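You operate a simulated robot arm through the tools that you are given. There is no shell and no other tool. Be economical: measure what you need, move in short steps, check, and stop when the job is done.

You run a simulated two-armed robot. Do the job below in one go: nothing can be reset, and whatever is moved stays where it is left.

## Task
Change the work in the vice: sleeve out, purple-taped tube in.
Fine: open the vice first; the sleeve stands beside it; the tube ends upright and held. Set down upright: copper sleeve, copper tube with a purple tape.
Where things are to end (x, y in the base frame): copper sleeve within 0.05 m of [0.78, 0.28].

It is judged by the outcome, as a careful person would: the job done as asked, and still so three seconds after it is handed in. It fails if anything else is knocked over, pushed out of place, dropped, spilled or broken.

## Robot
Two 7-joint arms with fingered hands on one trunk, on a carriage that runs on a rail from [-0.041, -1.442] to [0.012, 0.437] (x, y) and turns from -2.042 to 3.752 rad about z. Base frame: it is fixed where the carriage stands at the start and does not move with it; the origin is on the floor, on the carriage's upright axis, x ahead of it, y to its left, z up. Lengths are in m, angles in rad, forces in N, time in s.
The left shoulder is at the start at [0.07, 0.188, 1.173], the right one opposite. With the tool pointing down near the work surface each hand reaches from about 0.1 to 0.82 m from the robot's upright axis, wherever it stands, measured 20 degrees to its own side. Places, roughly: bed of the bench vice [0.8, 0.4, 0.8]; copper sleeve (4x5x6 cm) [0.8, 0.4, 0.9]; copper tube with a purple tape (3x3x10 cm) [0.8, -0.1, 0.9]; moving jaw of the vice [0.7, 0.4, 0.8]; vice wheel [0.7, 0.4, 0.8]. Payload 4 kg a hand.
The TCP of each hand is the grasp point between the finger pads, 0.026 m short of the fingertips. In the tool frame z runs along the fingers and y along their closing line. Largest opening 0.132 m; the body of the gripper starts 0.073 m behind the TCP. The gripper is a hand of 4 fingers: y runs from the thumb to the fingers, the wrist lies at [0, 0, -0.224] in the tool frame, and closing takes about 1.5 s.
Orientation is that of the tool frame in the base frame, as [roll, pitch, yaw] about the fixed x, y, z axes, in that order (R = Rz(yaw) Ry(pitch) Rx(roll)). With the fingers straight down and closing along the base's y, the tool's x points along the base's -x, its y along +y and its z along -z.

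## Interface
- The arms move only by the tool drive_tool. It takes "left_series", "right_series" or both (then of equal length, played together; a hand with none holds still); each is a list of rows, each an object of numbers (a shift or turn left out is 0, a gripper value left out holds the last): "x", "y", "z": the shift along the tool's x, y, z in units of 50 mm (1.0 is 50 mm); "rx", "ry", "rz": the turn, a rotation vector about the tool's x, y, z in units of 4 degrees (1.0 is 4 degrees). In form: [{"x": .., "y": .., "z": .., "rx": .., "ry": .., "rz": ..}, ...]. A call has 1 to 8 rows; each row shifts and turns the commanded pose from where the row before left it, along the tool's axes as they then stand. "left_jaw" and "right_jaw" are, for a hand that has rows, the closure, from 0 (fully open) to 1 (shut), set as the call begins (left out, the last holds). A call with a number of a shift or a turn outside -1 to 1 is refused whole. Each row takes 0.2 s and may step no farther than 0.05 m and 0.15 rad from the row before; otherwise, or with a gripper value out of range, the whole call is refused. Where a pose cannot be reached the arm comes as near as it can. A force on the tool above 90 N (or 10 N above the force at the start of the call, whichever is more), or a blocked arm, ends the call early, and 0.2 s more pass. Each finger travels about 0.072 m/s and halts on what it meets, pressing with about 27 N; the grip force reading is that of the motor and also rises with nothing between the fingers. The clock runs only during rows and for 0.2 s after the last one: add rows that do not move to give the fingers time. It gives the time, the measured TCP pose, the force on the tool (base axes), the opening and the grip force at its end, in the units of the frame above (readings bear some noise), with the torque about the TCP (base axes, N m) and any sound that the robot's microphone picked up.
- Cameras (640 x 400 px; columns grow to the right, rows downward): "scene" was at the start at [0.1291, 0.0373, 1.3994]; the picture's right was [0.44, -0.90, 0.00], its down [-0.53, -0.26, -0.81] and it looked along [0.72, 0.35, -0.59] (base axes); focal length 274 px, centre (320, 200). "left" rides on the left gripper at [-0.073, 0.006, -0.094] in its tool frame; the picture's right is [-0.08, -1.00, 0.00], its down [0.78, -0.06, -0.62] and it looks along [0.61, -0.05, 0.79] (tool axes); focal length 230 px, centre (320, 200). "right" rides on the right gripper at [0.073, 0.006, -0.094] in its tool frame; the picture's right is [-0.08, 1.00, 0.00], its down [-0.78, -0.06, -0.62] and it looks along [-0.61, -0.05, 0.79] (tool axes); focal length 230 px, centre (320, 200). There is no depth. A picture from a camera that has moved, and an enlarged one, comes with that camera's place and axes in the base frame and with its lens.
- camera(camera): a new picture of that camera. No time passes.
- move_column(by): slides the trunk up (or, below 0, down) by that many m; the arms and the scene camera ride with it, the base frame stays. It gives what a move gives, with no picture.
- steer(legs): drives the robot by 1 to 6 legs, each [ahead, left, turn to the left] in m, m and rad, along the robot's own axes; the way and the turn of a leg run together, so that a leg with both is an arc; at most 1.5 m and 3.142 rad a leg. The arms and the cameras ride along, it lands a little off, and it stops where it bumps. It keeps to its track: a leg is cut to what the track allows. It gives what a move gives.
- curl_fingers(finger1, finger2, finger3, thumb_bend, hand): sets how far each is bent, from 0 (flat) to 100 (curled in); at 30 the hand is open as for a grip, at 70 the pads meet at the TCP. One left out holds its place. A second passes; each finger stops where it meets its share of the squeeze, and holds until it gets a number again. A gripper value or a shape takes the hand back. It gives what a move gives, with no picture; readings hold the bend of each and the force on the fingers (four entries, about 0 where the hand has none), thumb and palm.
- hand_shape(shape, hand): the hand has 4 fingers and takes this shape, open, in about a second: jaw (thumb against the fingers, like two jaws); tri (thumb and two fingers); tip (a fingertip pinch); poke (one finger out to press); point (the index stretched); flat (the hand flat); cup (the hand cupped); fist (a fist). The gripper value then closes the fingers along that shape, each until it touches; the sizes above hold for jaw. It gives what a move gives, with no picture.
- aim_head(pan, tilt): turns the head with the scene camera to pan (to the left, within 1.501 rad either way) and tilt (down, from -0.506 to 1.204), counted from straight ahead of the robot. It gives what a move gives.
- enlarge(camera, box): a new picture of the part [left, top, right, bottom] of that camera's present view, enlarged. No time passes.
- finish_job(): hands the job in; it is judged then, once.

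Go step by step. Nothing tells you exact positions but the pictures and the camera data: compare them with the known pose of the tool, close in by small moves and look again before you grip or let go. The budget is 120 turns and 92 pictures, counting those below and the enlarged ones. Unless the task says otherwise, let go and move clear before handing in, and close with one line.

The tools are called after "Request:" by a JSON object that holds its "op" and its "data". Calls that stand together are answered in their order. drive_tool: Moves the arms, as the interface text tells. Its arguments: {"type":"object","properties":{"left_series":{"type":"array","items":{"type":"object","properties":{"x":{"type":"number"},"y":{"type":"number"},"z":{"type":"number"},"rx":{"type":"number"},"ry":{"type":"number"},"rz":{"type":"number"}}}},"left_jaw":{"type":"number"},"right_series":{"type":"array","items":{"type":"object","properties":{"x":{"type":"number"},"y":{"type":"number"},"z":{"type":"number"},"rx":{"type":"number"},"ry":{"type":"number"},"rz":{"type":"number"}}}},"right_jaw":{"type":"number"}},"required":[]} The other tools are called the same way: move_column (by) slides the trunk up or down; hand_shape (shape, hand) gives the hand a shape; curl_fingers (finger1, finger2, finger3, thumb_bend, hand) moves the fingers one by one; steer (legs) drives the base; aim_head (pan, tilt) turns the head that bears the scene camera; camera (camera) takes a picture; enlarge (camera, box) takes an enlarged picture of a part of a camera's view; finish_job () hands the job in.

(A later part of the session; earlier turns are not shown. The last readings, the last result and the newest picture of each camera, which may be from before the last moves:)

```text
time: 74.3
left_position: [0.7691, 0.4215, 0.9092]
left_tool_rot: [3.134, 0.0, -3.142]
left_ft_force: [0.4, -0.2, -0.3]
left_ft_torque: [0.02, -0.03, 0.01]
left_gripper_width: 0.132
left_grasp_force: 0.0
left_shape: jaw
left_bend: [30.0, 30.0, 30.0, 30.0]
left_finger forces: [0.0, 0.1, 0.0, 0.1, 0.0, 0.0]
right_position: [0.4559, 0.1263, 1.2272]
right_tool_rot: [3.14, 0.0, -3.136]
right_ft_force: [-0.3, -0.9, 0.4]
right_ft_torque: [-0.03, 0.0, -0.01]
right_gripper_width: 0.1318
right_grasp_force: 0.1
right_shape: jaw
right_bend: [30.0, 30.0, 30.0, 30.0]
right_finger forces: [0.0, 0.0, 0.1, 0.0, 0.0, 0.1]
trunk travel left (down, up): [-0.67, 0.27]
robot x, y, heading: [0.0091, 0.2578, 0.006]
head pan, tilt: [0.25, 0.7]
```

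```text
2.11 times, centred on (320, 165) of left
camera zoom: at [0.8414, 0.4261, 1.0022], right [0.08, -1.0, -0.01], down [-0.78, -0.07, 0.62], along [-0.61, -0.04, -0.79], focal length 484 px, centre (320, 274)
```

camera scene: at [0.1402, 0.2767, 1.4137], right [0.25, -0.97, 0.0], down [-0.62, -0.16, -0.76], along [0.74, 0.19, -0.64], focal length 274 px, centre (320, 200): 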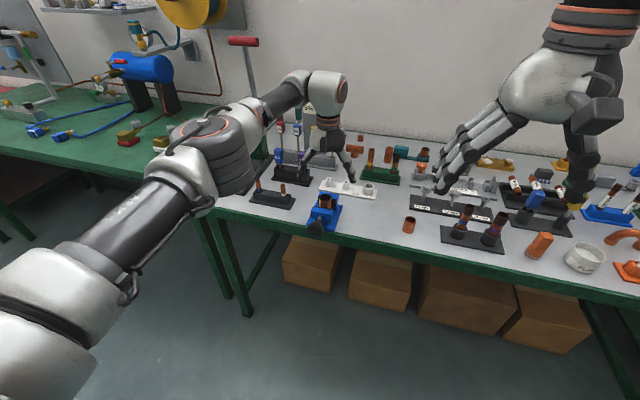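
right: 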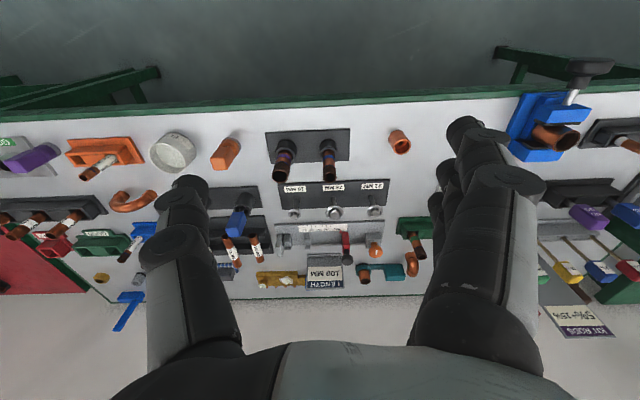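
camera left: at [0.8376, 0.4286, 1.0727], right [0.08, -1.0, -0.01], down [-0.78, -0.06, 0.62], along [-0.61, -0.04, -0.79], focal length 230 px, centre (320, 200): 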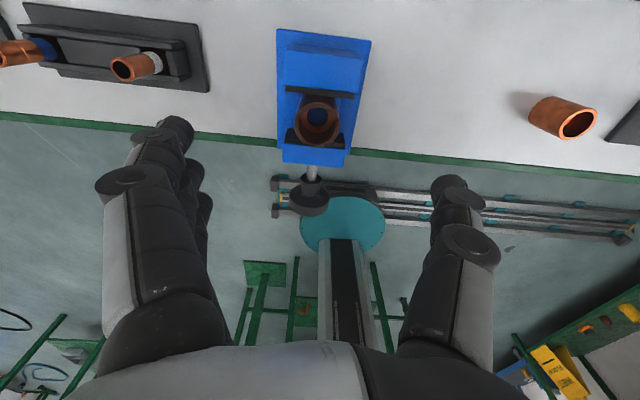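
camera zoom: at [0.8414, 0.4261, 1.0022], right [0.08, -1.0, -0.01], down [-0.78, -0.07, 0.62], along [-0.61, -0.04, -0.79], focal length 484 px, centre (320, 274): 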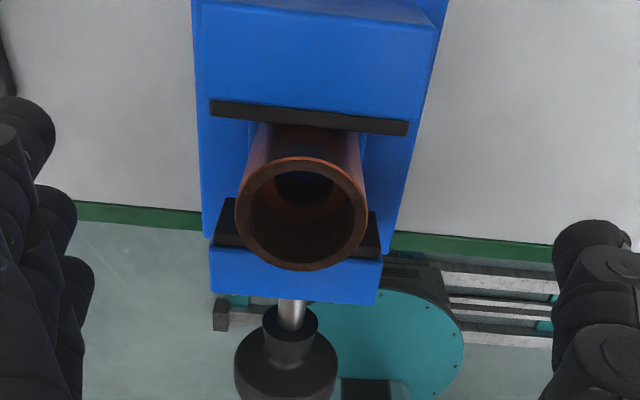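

Request:
{"op": "drive_tool", "data": {"left_series": [{"z": 0.35, "y": 0.05}, {"x": 0}]}}

Request:
{"op": "drive_tool", "data": {"left_series": [{"x": 0}, {"x": 0}, {"x": 0}, {"x": 0}, {"x": 0}, {"x": 0}, {"x": 0}, {"x": 0}], "left_jaw": 1}}

Request:
{"op": "enlarge", "data": {"camera": "scene", "box": [280, 150, 380, 225]}}

```text
time: 74.9
left_position: [0.7681, 0.4235, 0.8902]
left_tool_rot: [3.135, 0.0, 3.141]
left_ft_force: [-0.4, -0.2, 0.7]
left_ft_torque: [0.0, 0.02, 0.01]
left_gripper_width: 0.132
left_grasp_force: 0.0
left_shape: jaw
left_bend: [30.0, 30.0, 30.0, 30.0]
left_finger forces: [0.0, 0.0, 0.0, 0.1, 0.0, 0.0]
right_position: [0.4568, 0.1251, 1.227]
right_tool_rot: [3.141, 0.0, -3.136]
right_ft_force: [-0.5, -0.1, 0.6]
right_ft_torque: [-0.01, -0.04, 0.01]
right_gripper_width: 0.132
right_grasp_force: 0.0
right_shape: jaw
right_bend: [30.0, 30.0, 30.0, 30.0]
right_finger forces: [0.1, 0.0, 0.1, 0.1, 0.0, 0.1]
trunk travel left (down, up): [-0.67, 0.27]
robot x, y, heading: [0.0067, 0.2583, 0.004]
head pan, tilt: [0.25, 0.7]
```

```text
time: 76.7
left_position: [0.7701, 0.4231, 0.8918]
left_tool_rot: [3.134, 0.0, -3.141]
left_ft_force: [-0.1, -0.6, 3.0]
left_ft_torque: [0.01, 0.01, 0.0]
left_gripper_width: 0.025
left_grasp_force: 27.6
left_shape: jaw
left_bend: [73.0, 73.0, 71.0, 70.0]
left_finger forces: [0.4, 9.7, 13.2, 0.0, 23.2, 0.1]
right_position: [0.4566, 0.127, 1.2262]
right_tool_rot: [3.141, 0.0, -3.134]
right_ft_force: [0.3, 0.0, -0.1]
right_ft_torque: [0.0, -0.02, 0.0]
right_gripper_width: 0.1318
right_grasp_force: 0.0
right_shape: jaw
right_bend: [30.0, 30.0, 30.0, 30.0]
right_finger forces: [0.1, 0.1, 0.0, 0.0, 0.0, 0.0]
trunk travel left (down, up): [-0.67, 0.27]
robot x, y, heading: [0.0061, 0.2567, 0.004]
head pan, tilt: [0.25, 0.7]
```

```text
5.33 times, centred on (330, 188) of scene
camera zoom: at [0.1399, 0.2757, 1.4138], right [0.25, -0.97, 0.0], down [-0.62, -0.16, -0.77], along [0.74, 0.19, -0.64], focal length 1464 px, centre (267, 267)
```

zoom: 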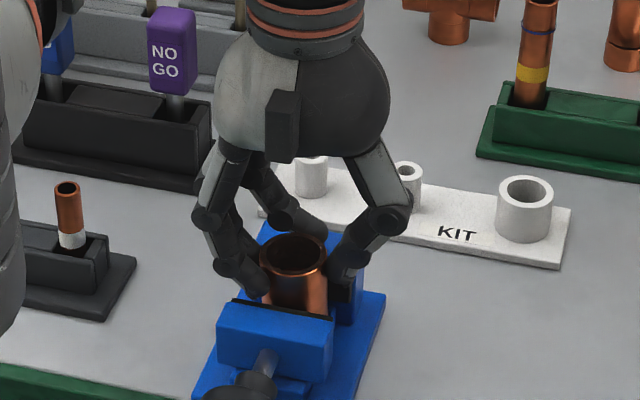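

The sleeve is gripped above the jaws. Lift gently and watch the force.

Request:
{"op": "drive_tool", "data": {"left_series": [{"z": -0.1}, {"z": -0.1}, {"x": 0}]}}

Request:
{"op": "enlarge", "data": {"camera": "scene", "box": [280, 150, 380, 225]}}

```text
time: 77.5
left_position: [0.7702, 0.4248, 0.9015]
left_tool_rot: [3.135, 0.0, 3.141]
left_ft_force: [-0.9, -0.2, 0.4]
left_ft_torque: [0.0, 0.0, 0.01]
left_gripper_width: 0.025
left_grasp_force: 26.8
left_shape: jaw
left_bend: [73.0, 73.0, 71.0, 70.0]
left_finger forces: [0.5, 10.0, 13.4, 0.0, 22.6, 0.0]
right_position: [0.4564, 0.1265, 1.2267]
right_tool_rot: [-3.141, 0.0, -3.134]
right_ft_force: [0.1, 0.8, 0.1]
right_ft_torque: [0.01, 0.01, 0.0]
right_gripper_width: 0.1321
right_grasp_force: 0.1
right_shape: jaw
right_bend: [30.0, 30.0, 30.0, 30.0]
right_finger forces: [0.0, 0.0, 0.1, 0.0, 0.1, 0.1]
trunk travel left (down, up): [-0.67, 0.27]
robot x, y, heading: [0.0076, 0.2518, 0.006]
head pan, tilt: [0.25, 0.7]
```

```text
5.33 times, centred on (330, 188) of scene
camera zoom: at [0.1404, 0.2759, 1.4137], right [0.25, -0.97, 0.0], down [-0.62, -0.16, -0.76], along [0.74, 0.19, -0.64], focal length 1464 px, centre (267, 267)
```

zoom: 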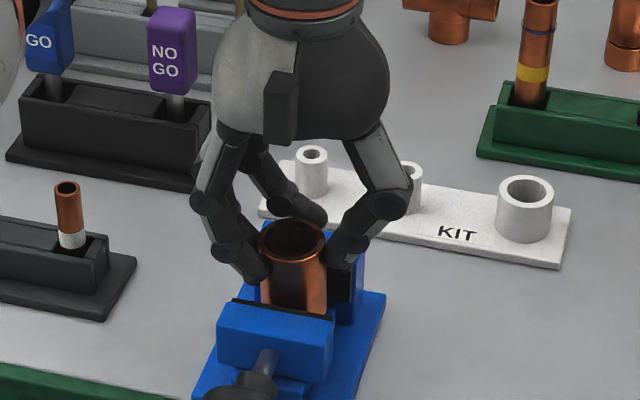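

The sleeve comes up freely. Lift clear, carry it to y≈0.29, then lower.

Request:
{"op": "drive_tool", "data": {"left_series": [{"z": -0.8}, {"z": -0.8}, {"y": -0.9}, {"y": -0.9}, {"y": -0.9, "x": -0.2}, {"x": 0}]}}

Request:
{"op": "camera", "data": {"camera": "left"}}

Request:
{"op": "enlarge", "data": {"camera": "scene", "box": [280, 110, 440, 230]}}

```text
time: 78.9
left_position: [0.7432, 0.3008, 0.9765]
left_tool_rot: [3.134, 0.002, -3.14]
left_ft_force: [-0.1, 0.8, 0.2]
left_ft_torque: [-0.01, -0.02, 0.01]
left_gripper_width: 0.0243
left_grasp_force: 27.4
left_shape: jaw
left_bend: [73.0, 73.0, 71.0, 70.0]
left_finger forces: [0.3, 10.3, 13.4, 0.1, 22.8, 0.1]
left hand out of reach, approached as far as the arm can: row 4, 5
right_position: [0.4559, 0.126, 1.2267]
right_tool_rot: [3.14, 0.0, -3.136]
right_ft_force: [-0.3, 0.5, 0.4]
right_ft_torque: [-0.01, 0.0, 0.0]
right_gripper_width: 0.1319
right_grasp_force: 0.0
right_shape: jaw
right_bend: [30.0, 30.0, 30.0, 30.0]
right_finger forces: [0.0, 0.0, 0.0, 0.0, 0.0, 0.0]
trunk travel left (down, up): [-0.67, 0.27]
robot x, y, heading: [0.0041, 0.2557, 0.009]
head pan, tilt: [0.25, 0.7]
```

```text
45 pictures are left
camera left: at [0.817, 0.3074, 1.0698], right [0.08, -1.0, -0.01], down [-0.78, -0.07, 0.62], along [-0.62, -0.04, -0.79], focal length 230 px, centre (320, 200)
```

left: 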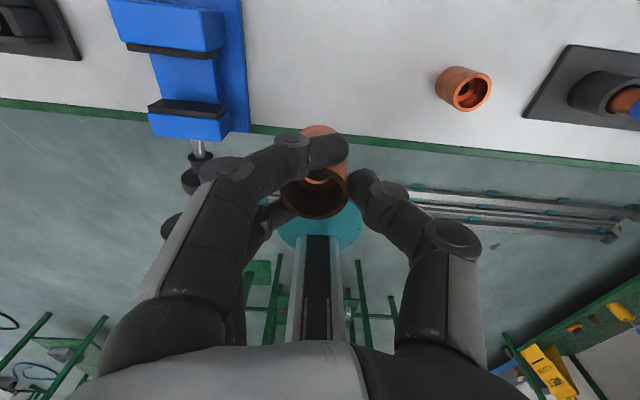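

```text
3.33 times, centred on (360, 170) of scene
camera zoom: at [0.1403, 0.2754, 1.4138], right [0.25, -0.97, 0.0], down [-0.62, -0.16, -0.76], along [0.74, 0.19, -0.64], focal length 915 px, centre (187, 300)
```

zoom: 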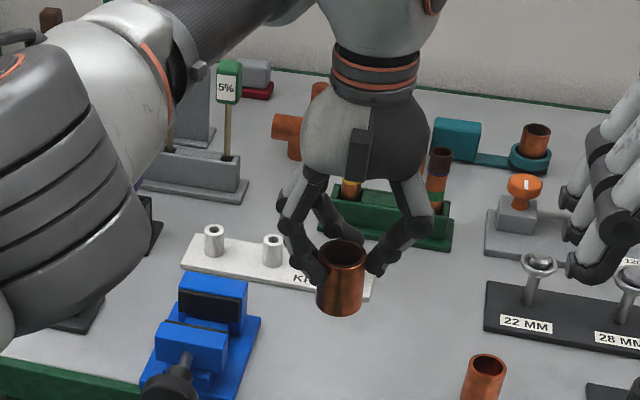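

Out of reach sideways, so I'll slide the carriage right 0.14 m and re-position the hand over (0.78, 0.29).

Request:
{"op": "steer", "data": {"legs": [[0, -0.16, 0]]}}

Request:
{"op": "drive_tool", "data": {"left_series": [{"y": 0.9}, {"y": 0.9}, {"y": 0.9, "x": -0.35}, {"y": 0.2, "x": -0.35}, {"x": 0}]}}

Request:
{"op": "camera", "data": {"camera": "left"}}

```text
time: 80.3
left_position: [0.7392, 0.1451, 0.9759]
left_tool_rot: [3.136, 0.0, -3.137]
left_ft_force: [0.2, -0.1, -1.0]
left_ft_torque: [-0.03, 0.03, -0.01]
left_gripper_width: 0.0247
left_grasp_force: 26.8
left_shape: jaw
left_bend: [73.0, 73.0, 71.0, 70.0]
left_finger forces: [0.3, 10.3, 13.5, 0.1, 22.6, 0.0]
right_position: [0.4523, -0.0302, 1.2277]
right_tool_rot: [-3.139, 0.0, -3.132]
right_ft_force: [0.0, -0.4, 0.0]
right_ft_torque: [-0.04, -0.03, 0.01]
right_gripper_width: 0.132
right_grasp_force: 0.0
right_shape: jaw
right_bend: [30.0, 30.0, 30.0, 30.0]
right_finger forces: [0.1, 0.0, 0.0, 0.1, 0.0, 0.0]
trunk travel left (down, up): [-0.67, 0.27]
robot x, y, heading: [0.0001, 0.0974, 0.009]
head pan, tilt: [0.25, 0.7]
```

```text
time: 81.5
left_position: [0.7731, 0.2926, 0.9798]
left_tool_rot: [3.134, 0.0, -3.138]
left_ft_force: [0.4, -0.5, 0.2]
left_ft_torque: [0.01, -0.02, 0.03]
left_gripper_width: 0.0243
left_grasp_force: 27.2
left_shape: jaw
left_bend: [73.0, 73.0, 71.0, 70.0]
left_finger forces: [0.2, 10.4, 13.1, 0.1, 22.4, 0.1]
left hand out of reach, approached as far as the arm can: row 4
right_position: [0.4527, -0.0324, 1.2277]
right_tool_rot: [3.141, -0.001, -3.13]
right_ft_force: [-0.2, 1.1, -0.4]
right_ft_torque: [0.0, 0.02, -0.01]
right_gripper_width: 0.1318
right_grasp_force: 0.1
right_shape: jaw
right_bend: [30.0, 30.0, 30.0, 30.0]
right_finger forces: [0.0, 0.1, 0.0, 0.1, 0.1, 0.0]
trunk travel left (down, up): [-0.67, 0.27]
robot x, y, heading: [0.0024, 0.0948, 0.01]
head pan, tilt: [0.25, 0.7]
```

```text
43 pictures are left
camera left: at [0.8445, 0.2986, 1.0726], right [0.08, -1.0, -0.01], down [-0.78, -0.07, 0.62], along [-0.61, -0.04, -0.79], focal length 230 px, centre (320, 200)
```

left: 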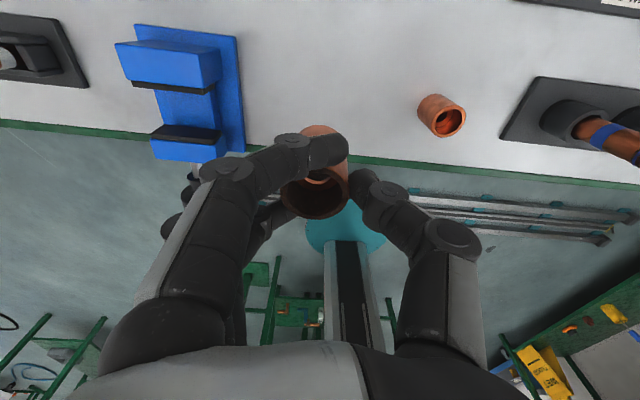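

Request:
{"op": "move_column", "data": {"by": -0.08}}

Request:
{"op": "drive_tool", "data": {"left_series": [{"z": 0.1}, {"z": 0.1}, {"x": 0}]}}

Request:
{"op": "enlarge", "data": {"camera": "scene", "box": [240, 140, 400, 260]}}

```text
time: 82.7
left_position: [0.7718, 0.2923, 0.8992]
left_tool_rot: [3.135, 0.0, -3.138]
left_ft_force: [-0.6, -0.8, -0.2]
left_ft_torque: [-0.02, -0.02, 0.01]
left_gripper_width: 0.0247
left_grasp_force: 26.7
left_shape: jaw
left_bend: [73.0, 73.0, 71.0, 70.0]
left_finger forces: [0.2, 10.4, 13.0, 0.0, 22.4, 0.1]
right_position: [0.4529, -0.0312, 1.1465]
right_tool_rot: [3.141, 0.0, -3.131]
right_ft_force: [0.1, -0.3, -1.0]
right_ft_torque: [-0.07, 0.0, 0.03]
right_gripper_width: 0.1317
right_grasp_force: 0.0
right_shape: jaw
right_bend: [30.0, 30.0, 30.0, 30.0]
right_finger forces: [0.1, 0.0, 0.0, 0.0, 0.0, 0.1]
trunk travel left (down, up): [-0.59, 0.35]
robot x, y, heading: [0.0008, 0.0937, 0.012]
head pan, tilt: [0.25, 0.7]
```

```text
time: 83.5
left_position: [0.7735, 0.2915, 0.8885]
left_tool_rot: [3.136, -0.001, -3.138]
left_ft_force: [-0.2, 0.4, -0.7]
left_ft_torque: [-0.03, 0.04, 0.0]
left_gripper_width: 0.0245
left_grasp_force: 27.6
left_shape: jaw
left_bend: [73.0, 73.0, 71.0, 70.0]
left_finger forces: [0.2, 10.3, 13.2, 0.0, 22.4, 0.0]
right_position: [0.4522, -0.0335, 1.1475]
right_tool_rot: [-3.141, 0.001, -3.132]
right_ft_force: [-0.4, -1.7, 0.1]
right_ft_torque: [-0.01, 0.0, -0.03]
right_gripper_width: 0.1318
right_grasp_force: 0.1
right_shape: jaw
right_bend: [30.0, 30.0, 30.0, 30.0]
right_finger forces: [0.0, 0.0, 0.1, 0.0, 0.0, 0.1]
trunk travel left (down, up): [-0.59, 0.35]
robot x, y, heading: [0.0053, 0.0929, 0.007]
head pan, tilt: [0.25, 0.7]
```

```text
3.33 times, centred on (320, 200) of scene
camera zoom: at [0.1357, 0.1155, 1.3338], right [0.26, -0.97, 0.0], down [-0.62, -0.17, -0.76], along [0.74, 0.2, -0.64], focal length 915 px, centre (320, 200)
```

zoom: 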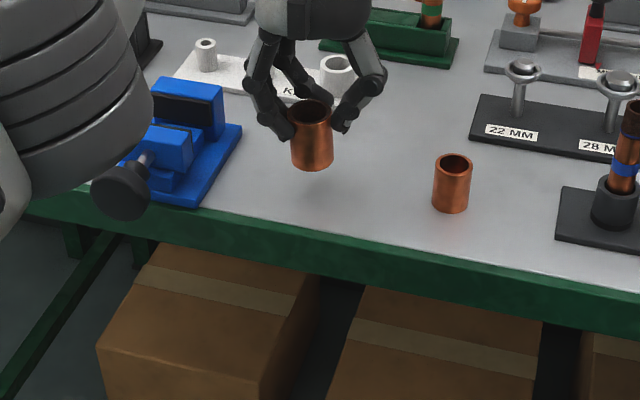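

Request:
{"op": "drive_tool", "data": {"left_series": [{"z": 0.1}, {"z": 0.1}, {"x": 0}]}}

Request:
{"op": "drive_tool", "data": {"left_series": [{"z": 0.06}, {"x": 0}]}}

Request:
{"op": "enlarge", "data": {"camera": "scene", "box": [270, 160, 370, 235]}}

```text
time: 84.3
left_position: [0.7714, 0.2913, 0.8787]
left_tool_rot: [3.136, 0.0, -3.137]
left_ft_force: [-0.2, -0.4, -0.7]
left_ft_torque: [0.03, -0.01, 0.04]
left_gripper_width: 0.0247
left_grasp_force: 26.6
left_shape: jaw
left_bend: [73.0, 73.0, 71.0, 70.0]
left_finger forces: [0.1, 10.3, 13.2, 0.0, 22.3, 0.0]
right_position: [0.4529, -0.0304, 1.1475]
right_tool_rot: [3.141, 0.0, -3.13]
right_ft_force: [-0.2, -0.2, 0.0]
right_ft_torque: [-0.04, 0.01, 0.05]
right_gripper_width: 0.1321
right_grasp_force: 0.1
right_shape: jaw
right_bend: [30.0, 30.0, 30.0, 30.0]
right_finger forces: [0.0, 0.0, 0.1, 0.0, 0.1, 0.0]
trunk travel left (down, up): [-0.59, 0.35]
robot x, y, heading: [0.0012, 0.0969, 0.012]
head pan, tilt: [0.25, 0.7]
```

```text
time: 84.9
left_position: [0.7722, 0.2914, 0.8754]
left_tool_rot: [3.135, 0.001, -3.137]
left_ft_force: [0.9, -0.3, -0.5]
left_ft_torque: [-0.02, 0.01, 0.0]
left_gripper_width: 0.0247
left_grasp_force: 27.9
left_shape: jaw
left_bend: [73.0, 73.0, 71.0, 70.0]
left_finger forces: [0.2, 10.2, 13.2, 0.0, 22.3, 0.1]
right_position: [0.4521, -0.0327, 1.1473]
right_tool_rot: [3.14, 0.001, -3.133]
right_ft_force: [1.3, -0.5, 0.4]
right_ft_torque: [0.0, -0.02, 0.0]
right_gripper_width: 0.1318
right_grasp_force: 0.1
right_shape: jaw
right_bend: [30.0, 30.0, 30.0, 30.0]
right_finger forces: [0.0, 0.0, 0.0, 0.1, 0.1, 0.0]
trunk travel left (down, up): [-0.59, 0.35]
robot x, y, heading: [0.0012, 0.0949, 0.012]
head pan, tilt: [0.25, 0.7]
```

```text
5.33 times, centred on (320, 198) of scene
camera zoom: at [0.1356, 0.1156, 1.3338], right [0.26, -0.97, 0.0], down [-0.62, -0.17, -0.76], along [0.74, 0.2, -0.64], focal length 1464 px, centre (320, 213)
```

zoom: 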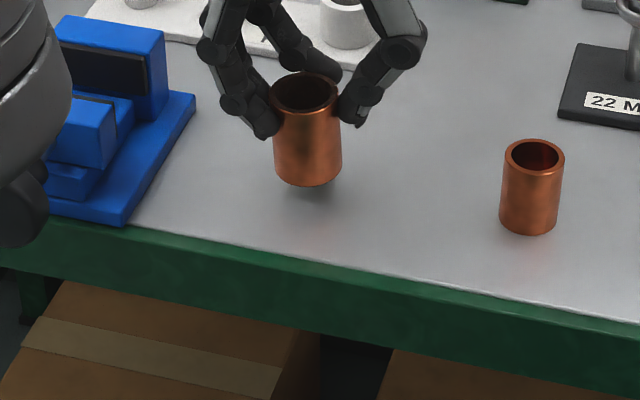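

Request:
{"op": "drive_tool", "data": {"left_series": [{"z": 0.06}, {"x": 0}]}}

Request:
{"op": "drive_tool", "data": {"left_series": [{"z": 0.06}, {"x": 0}]}}

Request:
{"op": "enlarge", "data": {"camera": "scene", "box": [290, 180, 350, 225]}}

```text
time: 85.5
left_position: [0.772, 0.2926, 0.8721]
left_tool_rot: [3.134, -0.001, -3.139]
left_ft_force: [-0.1, 0.1, -1.2]
left_ft_torque: [-0.01, 0.01, 0.0]
left_gripper_width: 0.0243
left_grasp_force: 26.8
left_shape: jaw
left_bend: [73.0, 73.0, 71.0, 70.0]
left_finger forces: [0.2, 10.4, 13.1, 0.0, 22.4, 0.1]
right_position: [0.4518, -0.0323, 1.1476]
right_tool_rot: [-3.141, 0.001, -3.131]
right_ft_force: [0.8, -0.4, 0.0]
right_ft_torque: [0.01, 0.01, 0.02]
right_gripper_width: 0.132
right_grasp_force: 0.1
right_shape: jaw
right_bend: [30.0, 30.0, 30.0, 30.0]
right_finger forces: [0.0, 0.0, 0.1, 0.0, 0.1, 0.1]
trunk travel left (down, up): [-0.59, 0.35]
robot x, y, heading: [0.0042, 0.0954, 0.011]
head pan, tilt: [0.25, 0.7]
```

```text
time: 86.1
left_position: [0.7731, 0.2929, 0.87]
left_tool_rot: [3.132, 0.002, -3.138]
left_ft_force: [-1.0, 0.4, -0.5]
left_ft_torque: [0.0, 0.04, 0.0]
left_gripper_width: 0.0246
left_grasp_force: 26.7
left_shape: jaw
left_bend: [73.0, 73.0, 71.0, 70.0]
left_finger forces: [0.1, 10.3, 13.2, 0.0, 22.4, 0.0]
right_position: [0.452, -0.0331, 1.1462]
right_tool_rot: [3.141, 0.0, -3.132]
right_ft_force: [-0.3, -0.8, -0.1]
right_ft_torque: [0.02, -0.01, 0.0]
right_gripper_width: 0.1315
right_grasp_force: 0.1
right_shape: jaw
right_bend: [30.0, 30.0, 30.0, 30.0]
right_finger forces: [0.1, 0.1, 0.0, 0.0, 0.0, 0.0]
trunk travel left (down, up): [-0.59, 0.35]
robot x, y, heading: [0.0016, 0.0958, 0.011]
head pan, tilt: [0.25, 0.7]
```

```text
8.89 times, centred on (320, 202) of scene
camera zoom: at [0.1356, 0.1157, 1.3338], right [0.26, -0.97, 0.0], down [-0.62, -0.17, -0.76], along [0.74, 0.2, -0.64], focal length 2439 px, centre (320, 178)
```

zoom: 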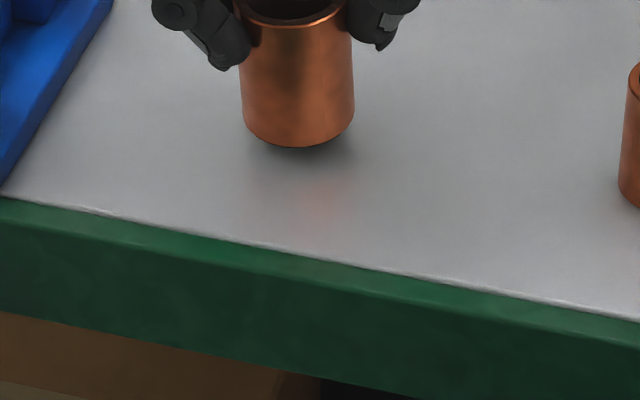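

Nearly touching; two more fine steps.

Request:
{"op": "drive_tool", "data": {"left_series": [{"z": 0.06}, {"x": 0}]}}

Request:
{"op": "drive_tool", "data": {"left_series": [{"z": 0.06}, {"x": 0}]}}

Request:
{"op": "enlarge", "data": {"camera": "scene", "box": [290, 180, 350, 225]}}

```text
time: 86.7
left_position: [0.7722, 0.2935, 0.8664]
left_tool_rot: [3.134, -0.001, -3.138]
left_ft_force: [0.1, 0.6, -1.5]
left_ft_torque: [-0.01, -0.01, 0.04]
left_gripper_width: 0.0246
left_grasp_force: 27.0
left_shape: jaw
left_bend: [73.0, 73.0, 71.0, 70.0]
left_finger forces: [0.1, 10.3, 13.1, 0.0, 22.4, 0.0]
right_position: [0.4523, -0.0317, 1.1466]
right_tool_rot: [3.141, -0.001, -3.131]
right_ft_force: [0.3, -0.4, 1.0]
right_ft_torque: [0.0, 0.0, 0.02]
right_gripper_width: 0.1318
right_grasp_force: 0.1
right_shape: jaw
right_bend: [30.0, 30.0, 30.0, 30.0]
right_finger forces: [0.0, 0.0, 0.0, 0.0, 0.0, 0.1]
trunk travel left (down, up): [-0.59, 0.35]
robot x, y, heading: [0.0029, 0.095, 0.013]
head pan, tilt: [0.25, 0.7]
```

```text
time: 87.3
left_position: [0.7728, 0.293, 0.864]
left_tool_rot: [3.133, -0.001, -3.137]
left_ft_force: [-1.0, -0.3, -0.9]
left_ft_torque: [-0.01, 0.0, 0.04]
left_gripper_width: 0.0246
left_grasp_force: 27.0
left_shape: jaw
left_bend: [73.0, 73.0, 71.0, 70.0]
left_finger forces: [0.1, 10.4, 13.2, 0.0, 22.5, 0.1]
right_position: [0.4514, -0.0321, 1.1476]
right_tool_rot: [3.14, -0.001, -3.131]
right_ft_force: [-0.4, -0.6, 0.4]
right_ft_torque: [0.02, 0.02, -0.02]
right_gripper_width: 0.132
right_grasp_force: 0.0
right_shape: jaw
right_bend: [30.0, 30.0, 30.0, 30.0]
right_finger forces: [0.1, 0.0, 0.0, 0.1, 0.0, 0.0]
trunk travel left (down, up): [-0.59, 0.35]
robot x, y, heading: [-0.0003, 0.0954, 0.01]
head pan, tilt: [0.25, 0.7]
```

```text
8.89 times, centred on (320, 202) of scene
camera zoom: at [0.1356, 0.1157, 1.3338], right [0.26, -0.97, 0.0], down [-0.62, -0.17, -0.76], along [0.74, 0.2, -0.64], focal length 2439 px, centre (320, 178)
```

zoom: 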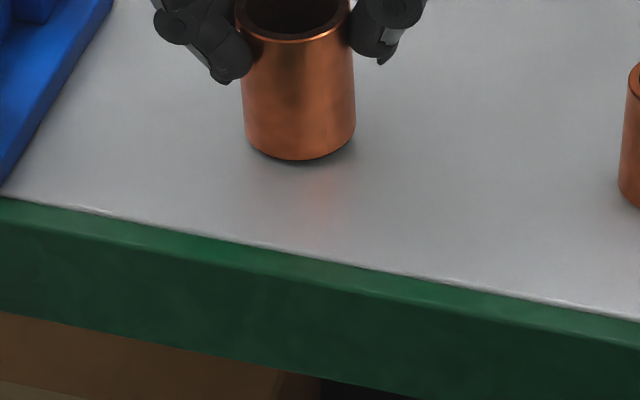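

Request:
{"op": "drive_tool", "data": {"left_series": [{"z": 0.04}, {"x": 0}]}}

Request:
{"op": "drive_tool", "data": {"left_series": [{"z": 0.04}, {"x": 0}]}}

Request:
{"op": "enlarge", "data": {"camera": "scene", "box": [290, 180, 350, 225]}}

```text
time: 87.9
left_position: [0.7716, 0.2925, 0.8616]
left_tool_rot: [3.135, 0.001, -3.137]
left_ft_force: [-0.6, 0.0, -1.3]
left_ft_torque: [0.04, 0.0, -0.01]
left_gripper_width: 0.0244
left_grasp_force: 27.0
left_shape: jaw
left_bend: [73.0, 73.0, 71.0, 70.0]
left_finger forces: [0.1, 10.4, 13.2, 0.1, 22.4, 0.0]
right_position: [0.4529, -0.0321, 1.1484]
right_tool_rot: [-3.14, 0.001, -3.131]
right_ft_force: [-0.6, 0.4, -0.2]
right_ft_torque: [-0.01, -0.01, 0.01]
right_gripper_width: 0.1318
right_grasp_force: 0.0
right_shape: jaw
right_bend: [30.0, 30.0, 30.0, 30.0]
right_finger forces: [0.0, 0.0, 0.0, 0.0, 0.0, 0.0]
trunk travel left (down, up): [-0.59, 0.35]
robot x, y, heading: [0.0024, 0.0929, 0.009]
head pan, tilt: [0.25, 0.7]
```

```text
time: 88.5
left_position: [0.7709, 0.2927, 0.8619]
left_tool_rot: [3.135, 0.002, -3.138]
left_ft_force: [2.0, -1.1, 5.7]
left_ft_torque: [0.03, 0.05, 0.02]
left_gripper_width: 0.0248
left_grasp_force: 27.7
left_shape: jaw
left_bend: [73.0, 73.0, 71.0, 71.0]
left_finger forces: [0.3, 10.6, 13.4, 0.1, 24.3, 0.0]
right_position: [0.452, -0.0331, 1.1481]
right_tool_rot: [-3.142, 0.0, -3.132]
right_ft_force: [-0.1, -1.0, -0.2]
right_ft_torque: [0.01, 0.0, 0.01]
right_gripper_width: 0.1321
right_grasp_force: 0.1
right_shape: jaw
right_bend: [30.0, 30.0, 30.0, 30.0]
right_finger forces: [0.0, 0.0, 0.1, 0.0, 0.1, 0.1]
trunk travel left (down, up): [-0.59, 0.35]
robot x, y, heading: [0.004, 0.0952, 0.01]
head pan, tilt: [0.25, 0.7]
```

```text
8.89 times, centred on (320, 202) of scene
camera zoom: at [0.135, 0.1153, 1.3339], right [0.26, -0.97, 0.0], down [-0.62, -0.17, -0.77], along [0.74, 0.2, -0.64], focal length 2439 px, centre (320, 178)
```

zoom: 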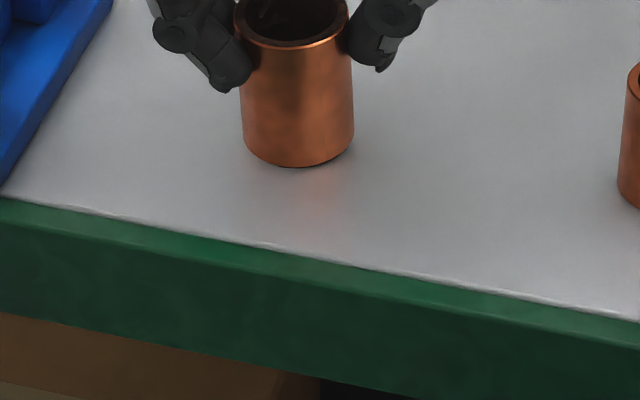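

Contact (about 6 N). Open partway, so as not to touch the vice, and go straight up.

Request:
{"op": "drive_tool", "data": {"left_series": [{"x": 0}, {"x": 0}, {"x": 0}, {"x": 0}, {"z": -0.5}, {"z": -0.9}, {"z": -0.9}, {"z": -0.9}], "left_jaw": 0.45}}

Request:
{"op": "camera", "data": {"camera": "scene"}}

Request:
{"op": "camera", "data": {"camera": "left"}}

```text
time: 90.3
left_position: [0.7613, 0.2944, 1.0195]
left_tool_rot: [3.133, 0.002, -3.138]
left_ft_force: [-0.4, -0.7, -0.4]
left_ft_torque: [0.0, 0.0, 0.02]
left_gripper_width: 0.0724
left_grasp_force: 0.1
left_shape: jaw
left_bend: [72.0, 72.0, 72.0, 70.0]
left_finger forces: [0.0, 0.0, 0.1, 0.1, 0.0, 0.0]
left hand out of reach, approached as far as the arm can: row 7
right_position: [0.4521, -0.0323, 1.1487]
right_tool_rot: [3.142, 0.001, -3.131]
right_ft_force: [-0.3, 0.0, 0.0]
right_ft_torque: [0.03, -0.02, -0.01]
right_gripper_width: 0.1318
right_grasp_force: 0.1
right_shape: jaw
right_bend: [30.0, 30.0, 30.0, 30.0]
right_finger forces: [0.0, 0.1, 0.0, 0.0, 0.1, 0.1]
trunk travel left (down, up): [-0.59, 0.35]
robot x, y, heading: [0.0021, 0.0925, 0.012]
head pan, tilt: [0.25, 0.7]
```

```text
37 pictures are left
camera scene: at [0.1334, 0.1144, 1.334], right [0.26, -0.97, 0.0], down [-0.62, -0.16, -0.77], along [0.74, 0.2, -0.64], focal length 274 px, centre (320, 200)
```

scene: 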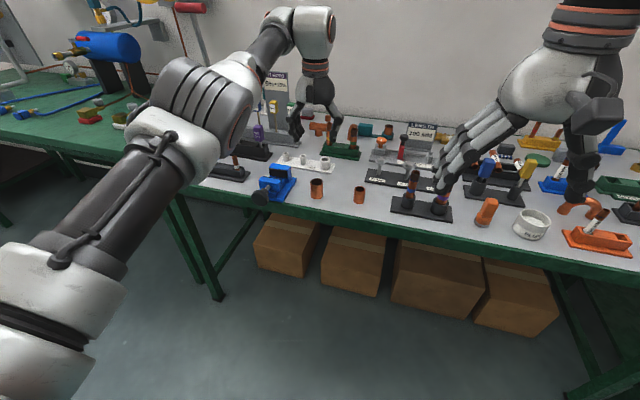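

```text
36 pictures are left
camera left: at [0.8329, 0.3004, 1.113], right [0.08, -1.0, -0.01], down [-0.79, -0.07, 0.62], along [-0.61, -0.04, -0.79], focal length 230 px, centre (320, 200)
```

left: 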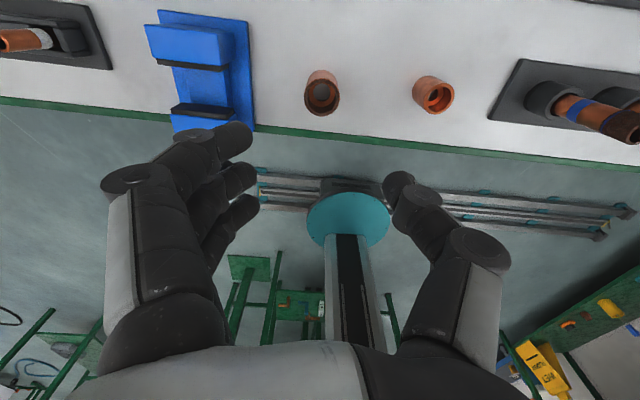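

The sleeve stands free. Now locate the purple-taped tube.

Request:
{"op": "enlarge", "data": {"camera": "scene", "box": [375, 150, 475, 225]}}

```text
5.33 times, centred on (425, 188) of scene
camera zoom: at [0.1334, 0.1144, 1.334], right [0.26, -0.97, 0.0], down [-0.62, -0.16, -0.77], along [0.74, 0.2, -0.64], focal length 1464 px, centre (-240, 267)
```

zoom: 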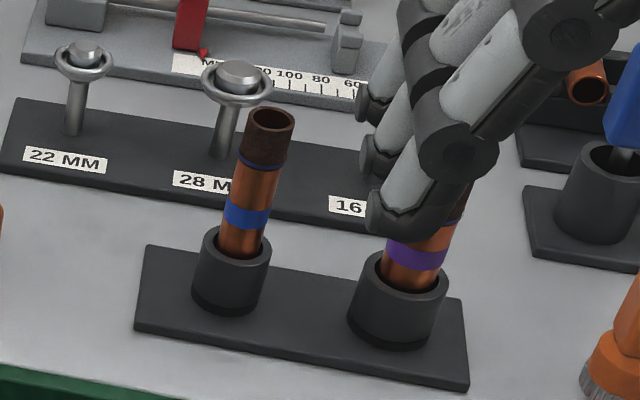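

The tube is at about (0.777, -0.063), top at about z 0.91. Sliding the carriage right 0.357 m puts the left hand over it at a clear height.

Request:
{"op": "steer", "data": {"legs": [[0, -0.357, 0]]}}

Request:
{"op": "drive_tool", "data": {"left_series": [{"x": -0.3}, {"x": 0}, {"x": 0}, {"x": 0}], "left_jaw": 0}}

Request:
{"op": "camera", "data": {"camera": "left"}}

Request:
{"op": "camera", "data": {"camera": "scene"}}

```text
time: 92.6
left_position: [0.7504, -0.0528, 1.0178]
left_tool_rot: [3.135, -0.001, -3.131]
left_ft_force: [0.4, 0.5, -0.5]
left_ft_torque: [0.01, 0.0, 0.01]
left_gripper_width: 0.0725
left_grasp_force: 0.1
left_shape: jaw
left_bend: [72.0, 72.0, 72.0, 70.0]
left_finger forces: [0.0, 0.0, 0.0, 0.0, 0.1, 0.0]
right_position: [0.4444, -0.3852, 1.1465]
right_tool_rot: [-3.141, 0.0, -3.121]
right_ft_force: [-0.6, -0.8, 0.1]
right_ft_torque: [0.01, -0.01, -0.02]
right_gripper_width: 0.1321
right_grasp_force: 0.1
right_shape: jaw
right_bend: [30.0, 30.0, 30.0, 30.0]
right_finger forces: [0.1, 0.0, 0.0, 0.1, 0.0, 0.0]
trunk travel left (down, up): [-0.59, 0.35]
robot x, y, heading: [-0.0108, -0.2599, 0.017]
head pan, tilt: [0.25, 0.7]
```

```text
time: 93.6
left_position: [0.751, -0.053, 1.0184]
left_tool_rot: [3.134, 0.001, -3.129]
left_ft_force: [0.0, 0.0, 1.2]
left_ft_torque: [0.03, 0.01, 0.01]
left_gripper_width: 0.1319
left_grasp_force: 0.2
left_shape: jaw
left_bend: [30.0, 30.0, 30.0, 30.0]
left_finger forces: [0.1, 0.0, 0.1, 0.1, 0.0, 0.0]
left hand out of reach, approached as far as the arm can: row 1
right_position: [0.4436, -0.3833, 1.1467]
right_tool_rot: [-3.14, -0.001, -3.124]
right_ft_force: [-0.2, -0.6, 0.0]
right_ft_torque: [0.03, 0.01, 0.0]
right_gripper_width: 0.1319
right_grasp_force: 0.1
right_shape: jaw
right_bend: [30.0, 30.0, 30.0, 30.0]
right_finger forces: [0.1, 0.0, 0.1, 0.0, 0.0, 0.0]
trunk travel left (down, up): [-0.59, 0.35]
robot x, y, heading: [-0.0054, -0.2606, 0.018]
head pan, tilt: [0.25, 0.7]
```

```text
34 pictures are left
camera left: at [0.823, -0.0467, 1.111], right [0.09, -1.0, -0.01], down [-0.78, -0.07, 0.62], along [-0.61, -0.05, -0.79], focal length 230 px, centre (320, 200)
```

left: 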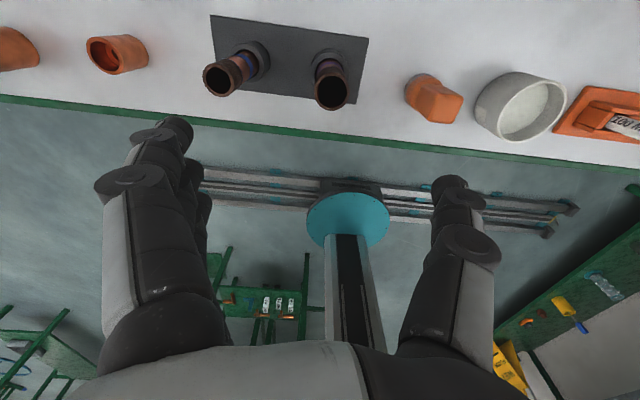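

```text
33 pictures are left
camera scene: at [0.1253, -0.2385, 1.3338], right [0.27, -0.96, 0.0], down [-0.62, -0.17, -0.76], along [0.74, 0.2, -0.64], focal length 274 px, centre (320, 200)
```

scene: 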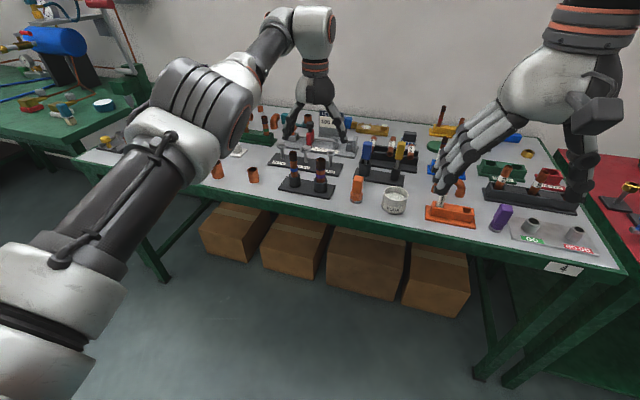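

Both views agree: tube axis at (0.778, -0.060), the blue-taped tube 8 cm to its left. I'll set a partial opening so the fingers clear that neighbour, lower a bit and move forward.

Request:
{"op": "drive_tool", "data": {"left_series": [{"z": 0.5}, {"z": 0.5}, {"x": -0.3, "y": -0.14}, {"x": -0.25}, {"x": 0}], "left_jaw": 0.45}}

Request:
{"op": "enlarge", "data": {"camera": "left", "box": [180, 50, 460, 240]}}

Request:
{"op": "enlarge", "data": {"camera": "scene", "box": [260, 80, 380, 200]}}

```text
time: 94.8
left_position: [0.7572, -0.0616, 0.9696]
left_tool_rot: [3.136, 0.002, -3.129]
left_ft_force: [-0.4, -0.1, -0.1]
left_ft_torque: [0.0, -0.02, -0.03]
left_gripper_width: 0.0733
left_grasp_force: 0.0
left_shape: jaw
left_bend: [72.0, 72.0, 72.0, 70.0]
left_finger forces: [0.0, 0.1, 0.0, 0.0, 0.0, 0.1]
left hand out of reach, approached as far as the arm can: row 3, 4
right_position: [0.4442, -0.3857, 1.1468]
right_tool_rot: [3.141, 0.0, -3.122]
right_ft_force: [-0.5, -0.2, 0.2]
right_ft_torque: [-0.01, -0.02, 0.01]
right_gripper_width: 0.1319
right_grasp_force: 0.0
right_shape: jaw
right_bend: [30.0, 30.0, 30.0, 30.0]
right_finger forces: [0.1, 0.0, 0.1, 0.1, 0.1, 0.0]
trunk travel left (down, up): [-0.59, 0.35]
robot x, y, heading: [-0.0081, -0.2616, 0.023]
head pan, tilt: [0.25, 0.7]
```

```text
2.11 times, centred on (320, 145) of left
camera zoom: at [0.8295, -0.0539, 1.0631], right [0.09, -1.0, -0.01], down [-0.78, -0.08, 0.62], along [-0.61, -0.05, -0.79], focal length 484 px, centre (320, 316)
```

zoom: 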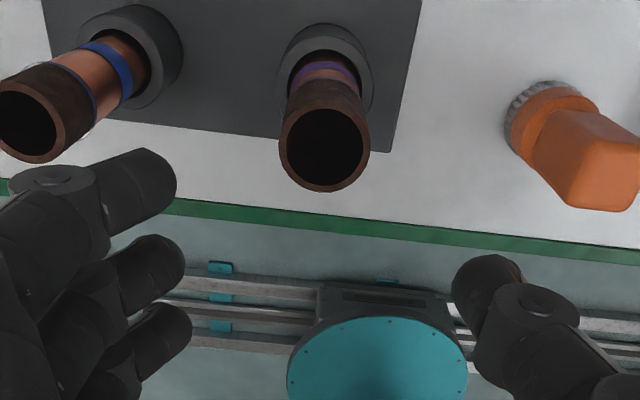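

```text
3.33 times, centred on (320, 140) of scene
camera zoom: at [0.1249, -0.2392, 1.3338], right [0.26, -0.96, 0.0], down [-0.62, -0.17, -0.77], along [0.74, 0.2, -0.64], focal length 915 px, centre (320, 400)
```

zoom: 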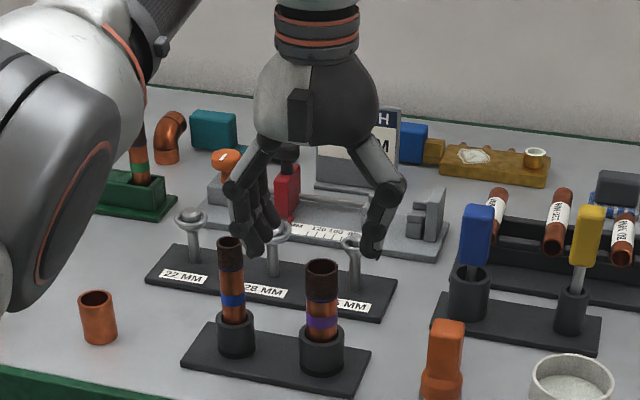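

At the arm's reach limit here, I'll raise 4 cm, then turn the robot right 0.25 rad while sliding left 0.195. That carries the hand forward rigidly over the tube.

Request:
{"op": "drive_tool", "data": {"left_series": [{"z": -0.8}, {"x": 0}]}}

Request:
{"op": "steer", "data": {"legs": [[0, 0.195, -0.25]]}}

Request:
{"op": "camera", "data": {"camera": "left"}}

```text
time: 95.4
left_position: [0.7523, -0.0603, 1.0069]
left_tool_rot: [3.135, 0.001, -3.128]
left_ft_force: [-0.2, -0.8, -0.7]
left_ft_torque: [0.0, 0.02, 0.01]
left_gripper_width: 0.0732
left_grasp_force: 0.2
left_shape: jaw
left_bend: [72.0, 72.0, 72.0, 70.0]
left_finger forces: [0.1, 0.1, 0.0, 0.1, 0.1, 0.0]
left hand out of reach, approached as far as the arm can: row 1
right_position: [0.4428, -0.3852, 1.1463]
right_tool_rot: [-3.141, 0.0, -3.123]
right_ft_force: [-0.1, 0.9, 0.4]
right_ft_torque: [0.01, -0.03, -0.01]
right_gripper_width: 0.1318
right_grasp_force: 0.1
right_shape: jaw
right_bend: [30.0, 30.0, 30.0, 30.0]
right_finger forces: [0.0, 0.0, 0.0, 0.0, 0.0, 0.0]
trunk travel left (down, up): [-0.59, 0.35]
robot x, y, heading: [-0.0073, -0.2621, 0.022]
head pan, tilt: [0.25, 0.7]
```

```text
time: 97.0
left_position: [0.7836, -0.0495, 1.0073]
left_tool_rot: [3.135, 0.001, 2.911]
left_ft_force: [0.7, -0.6, 0.0]
left_ft_torque: [-0.04, 0.02, 0.01]
left_gripper_width: 0.073
left_grasp_force: 0.2
left_shape: jaw
left_bend: [72.0, 72.0, 72.0, 70.0]
left_finger forces: [0.1, 0.0, 0.0, 0.0, 0.0, 0.1]
right_position: [0.4067, -0.2898, 1.1471]
right_tool_rot: [3.141, -0.001, 2.918]
right_ft_force: [0.0, -0.2, 0.2]
right_ft_torque: [-0.02, -0.01, 0.01]
right_gripper_width: 0.132
right_grasp_force: 0.2
right_shape: jaw
right_bend: [30.0, 30.0, 30.0, 30.0]
right_finger forces: [0.0, 0.0, 0.0, 0.0, 0.0, 0.0]
trunk travel left (down, up): [-0.59, 0.35]
robot x, y, heading: [-0.0006, -0.0631, -0.226]
head pan, tilt: [0.25, 0.7]
```

```text
30 pictures are left
camera left: at [0.8554, -0.06, 1.1005], right [-0.15, -0.99, -0.01], down [-0.78, 0.11, 0.62], along [-0.61, 0.1, -0.79], focal length 230 px, centre (320, 200)
```

left: 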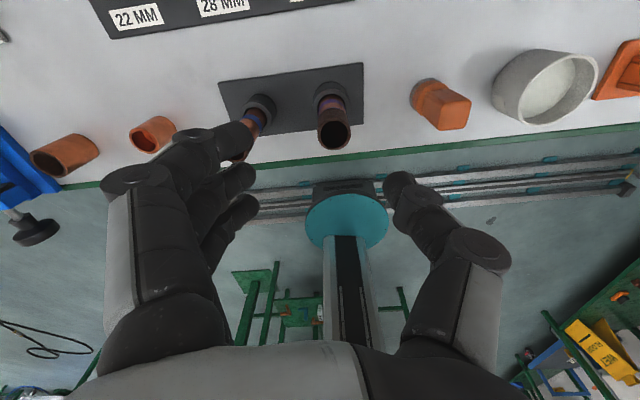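

Request:
{"op": "drive_tool", "data": {"left_series": [{"rz": -1}, {"rz": -1}, {"rz": -1}, {"rz": -0.3, "y": -0.19, "x": 0.13}, {"z": 0.7}, {"x": 0}]}}

Request:
{"op": "enlarge", "data": {"camera": "left", "box": [150, 40, 470, 240]}}

```text
time: 98.4
left_position: [0.7775, -0.0588, 0.9724]
left_tool_rot: [3.135, 0.002, -3.139]
left_ft_force: [-0.4, 0.1, -1.2]
left_ft_torque: [0.0, 0.02, 0.0]
left_gripper_width: 0.0732
left_grasp_force: 0.0
left_shape: jaw
left_bend: [72.0, 72.0, 72.0, 70.0]
left_finger forces: [0.0, 0.0, 0.0, 0.1, 0.0, 0.0]
right_position: [0.4049, -0.2891, 1.1468]
right_tool_rot: [3.14, 0.0, 2.918]
right_ft_force: [-0.4, 0.6, 0.4]
right_ft_torque: [0.01, 0.0, 0.0]
right_gripper_width: 0.1322
right_grasp_force: 0.0
right_shape: jaw
right_bend: [30.0, 30.0, 30.0, 30.0]
right_finger forces: [0.0, 0.0, 0.0, 0.0, 0.1, 0.1]
trunk travel left (down, up): [-0.59, 0.35]
robot x, y, heading: [0.0033, -0.0615, -0.223]
head pan, tilt: [0.25, 0.7]
```

```text
2.00 times, centred on (310, 140) of left
camera zoom: at [0.8499, -0.0528, 1.0662], right [0.08, -1.0, -0.01], down [-0.79, -0.07, 0.61], along [-0.61, -0.04, -0.79], focal length 460 px, centre (340, 320)
```

zoom: 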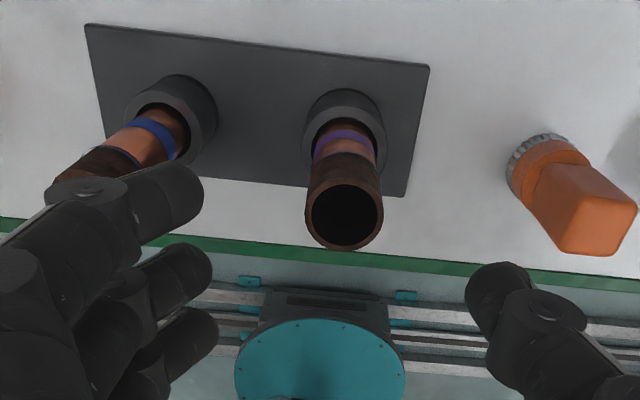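

The knuckles would come too close to the blue-taped tube when closing along y, so I'll turn the hand 90°: fingers toward the front edge, thumb to the back.

Request:
{"op": "drive_tool", "data": {"left_series": [{"rz": -1}, {"rz": -1}, {"rz": -1}, {"rz": -1}, {"rz": -1}, {"rz": -1}, {"rz": -1}, {"rz": -1}]}}

Request:
{"op": "drive_tool", "data": {"left_series": [{"rz": -1}, {"rz": -1}, {"rz": -1}, {"rz": -1}, {"rz": -1}, {"rz": -1}, {"rz": -1}, {"rz": -1}]}}

Request:
{"op": "drive_tool", "data": {"left_series": [{"rz": -1}, {"rz": -1}, {"rz": -1}, {"rz": -1}, {"rz": -1}, {"rz": -1}, {"rz": -0.5}, {"x": 0}]}}

Request:
{"op": "camera", "data": {"camera": "left"}}

```text
time: 100.2
left_position: [0.7761, -0.0585, 0.972]
left_tool_rot: [3.137, 0.006, -2.581]
left_ft_force: [0.0, 0.3, 0.5]
left_ft_torque: [0.01, 0.03, 0.01]
left_gripper_width: 0.0731
left_grasp_force: 0.0
left_shape: jaw
left_bend: [72.0, 72.0, 72.0, 70.0]
left_finger forces: [0.1, 0.0, 0.0, 0.1, 0.0, 0.1]
right_position: [0.4069, -0.2903, 1.1467]
right_tool_rot: [-3.142, 0.001, 2.918]
right_ft_force: [0.2, 0.5, 0.6]
right_ft_torque: [0.01, 0.02, 0.0]
right_gripper_width: 0.1317
right_grasp_force: 0.1
right_shape: jaw
right_bend: [30.0, 30.0, 30.0, 30.0]
right_finger forces: [0.1, 0.0, 0.0, 0.0, 0.2, 0.0]
trunk travel left (down, up): [-0.59, 0.35]
robot x, y, heading: [-0.0066, -0.0599, -0.224]
head pan, tilt: [0.25, 0.7]
```

```text
time: 102.0
left_position: [0.7769, -0.0577, 0.971]
left_tool_rot: [3.139, 0.006, -2.022]
left_ft_force: [-0.4, 0.0, 0.0]
left_ft_torque: [0.0, -0.04, 0.04]
left_gripper_width: 0.0733
left_grasp_force: 0.1
left_shape: jaw
left_bend: [72.0, 72.0, 72.0, 70.0]
left_finger forces: [0.0, 0.1, 0.0, 0.0, 0.1, 0.0]
right_position: [0.4062, -0.2896, 1.1465]
right_tool_rot: [-3.141, 0.001, 2.918]
right_ft_force: [0.6, 0.2, -0.1]
right_ft_torque: [0.0, 0.01, -0.01]
right_gripper_width: 0.1318
right_grasp_force: 0.0
right_shape: jaw
right_bend: [30.0, 30.0, 30.0, 30.0]
right_finger forces: [0.1, 0.0, 0.0, 0.0, 0.0, 0.1]
trunk travel left (down, up): [-0.59, 0.35]
robot x, y, heading: [0.0034, -0.0677, -0.227]
head pan, tilt: [0.25, 0.7]
```

```text
time: 103.8
left_position: [0.7776, -0.0579, 0.9719]
left_tool_rot: [-3.141, 0.005, -1.569]
left_ft_force: [0.4, 1.0, -0.7]
left_ft_torque: [0.0, 0.04, 0.03]
left_gripper_width: 0.0732
left_grasp_force: 0.1
left_shape: jaw
left_bend: [72.0, 72.0, 72.0, 70.0]
left_finger forces: [0.0, 0.1, 0.1, 0.0, 0.0, 0.1]
right_position: [0.4064, -0.29, 1.1462]
right_tool_rot: [3.141, 0.0, 2.917]
right_ft_force: [0.1, 0.2, -0.1]
right_ft_torque: [0.02, 0.03, 0.02]
right_gripper_width: 0.1319
right_grasp_force: 0.0
right_shape: jaw
right_bend: [30.0, 30.0, 30.0, 30.0]
right_finger forces: [0.1, 0.0, 0.1, 0.0, 0.1, 0.0]
trunk travel left (down, up): [-0.59, 0.35]
robot x, y, heading: [-0.0025, -0.0652, -0.223]
head pan, tilt: [0.25, 0.7]
```

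```text
28 pictures are left
camera left: at [0.7708, 0.0148, 1.066], right [1.0, 0.08, 0.0], down [0.06, -0.79, 0.61], along [0.05, -0.61, -0.79], focal length 230 px, centre (320, 200)
```

left: 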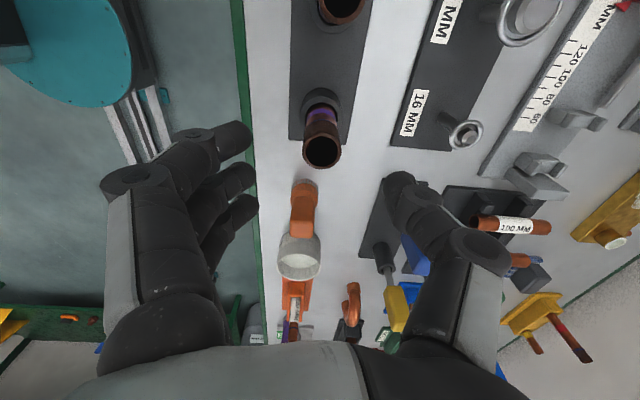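

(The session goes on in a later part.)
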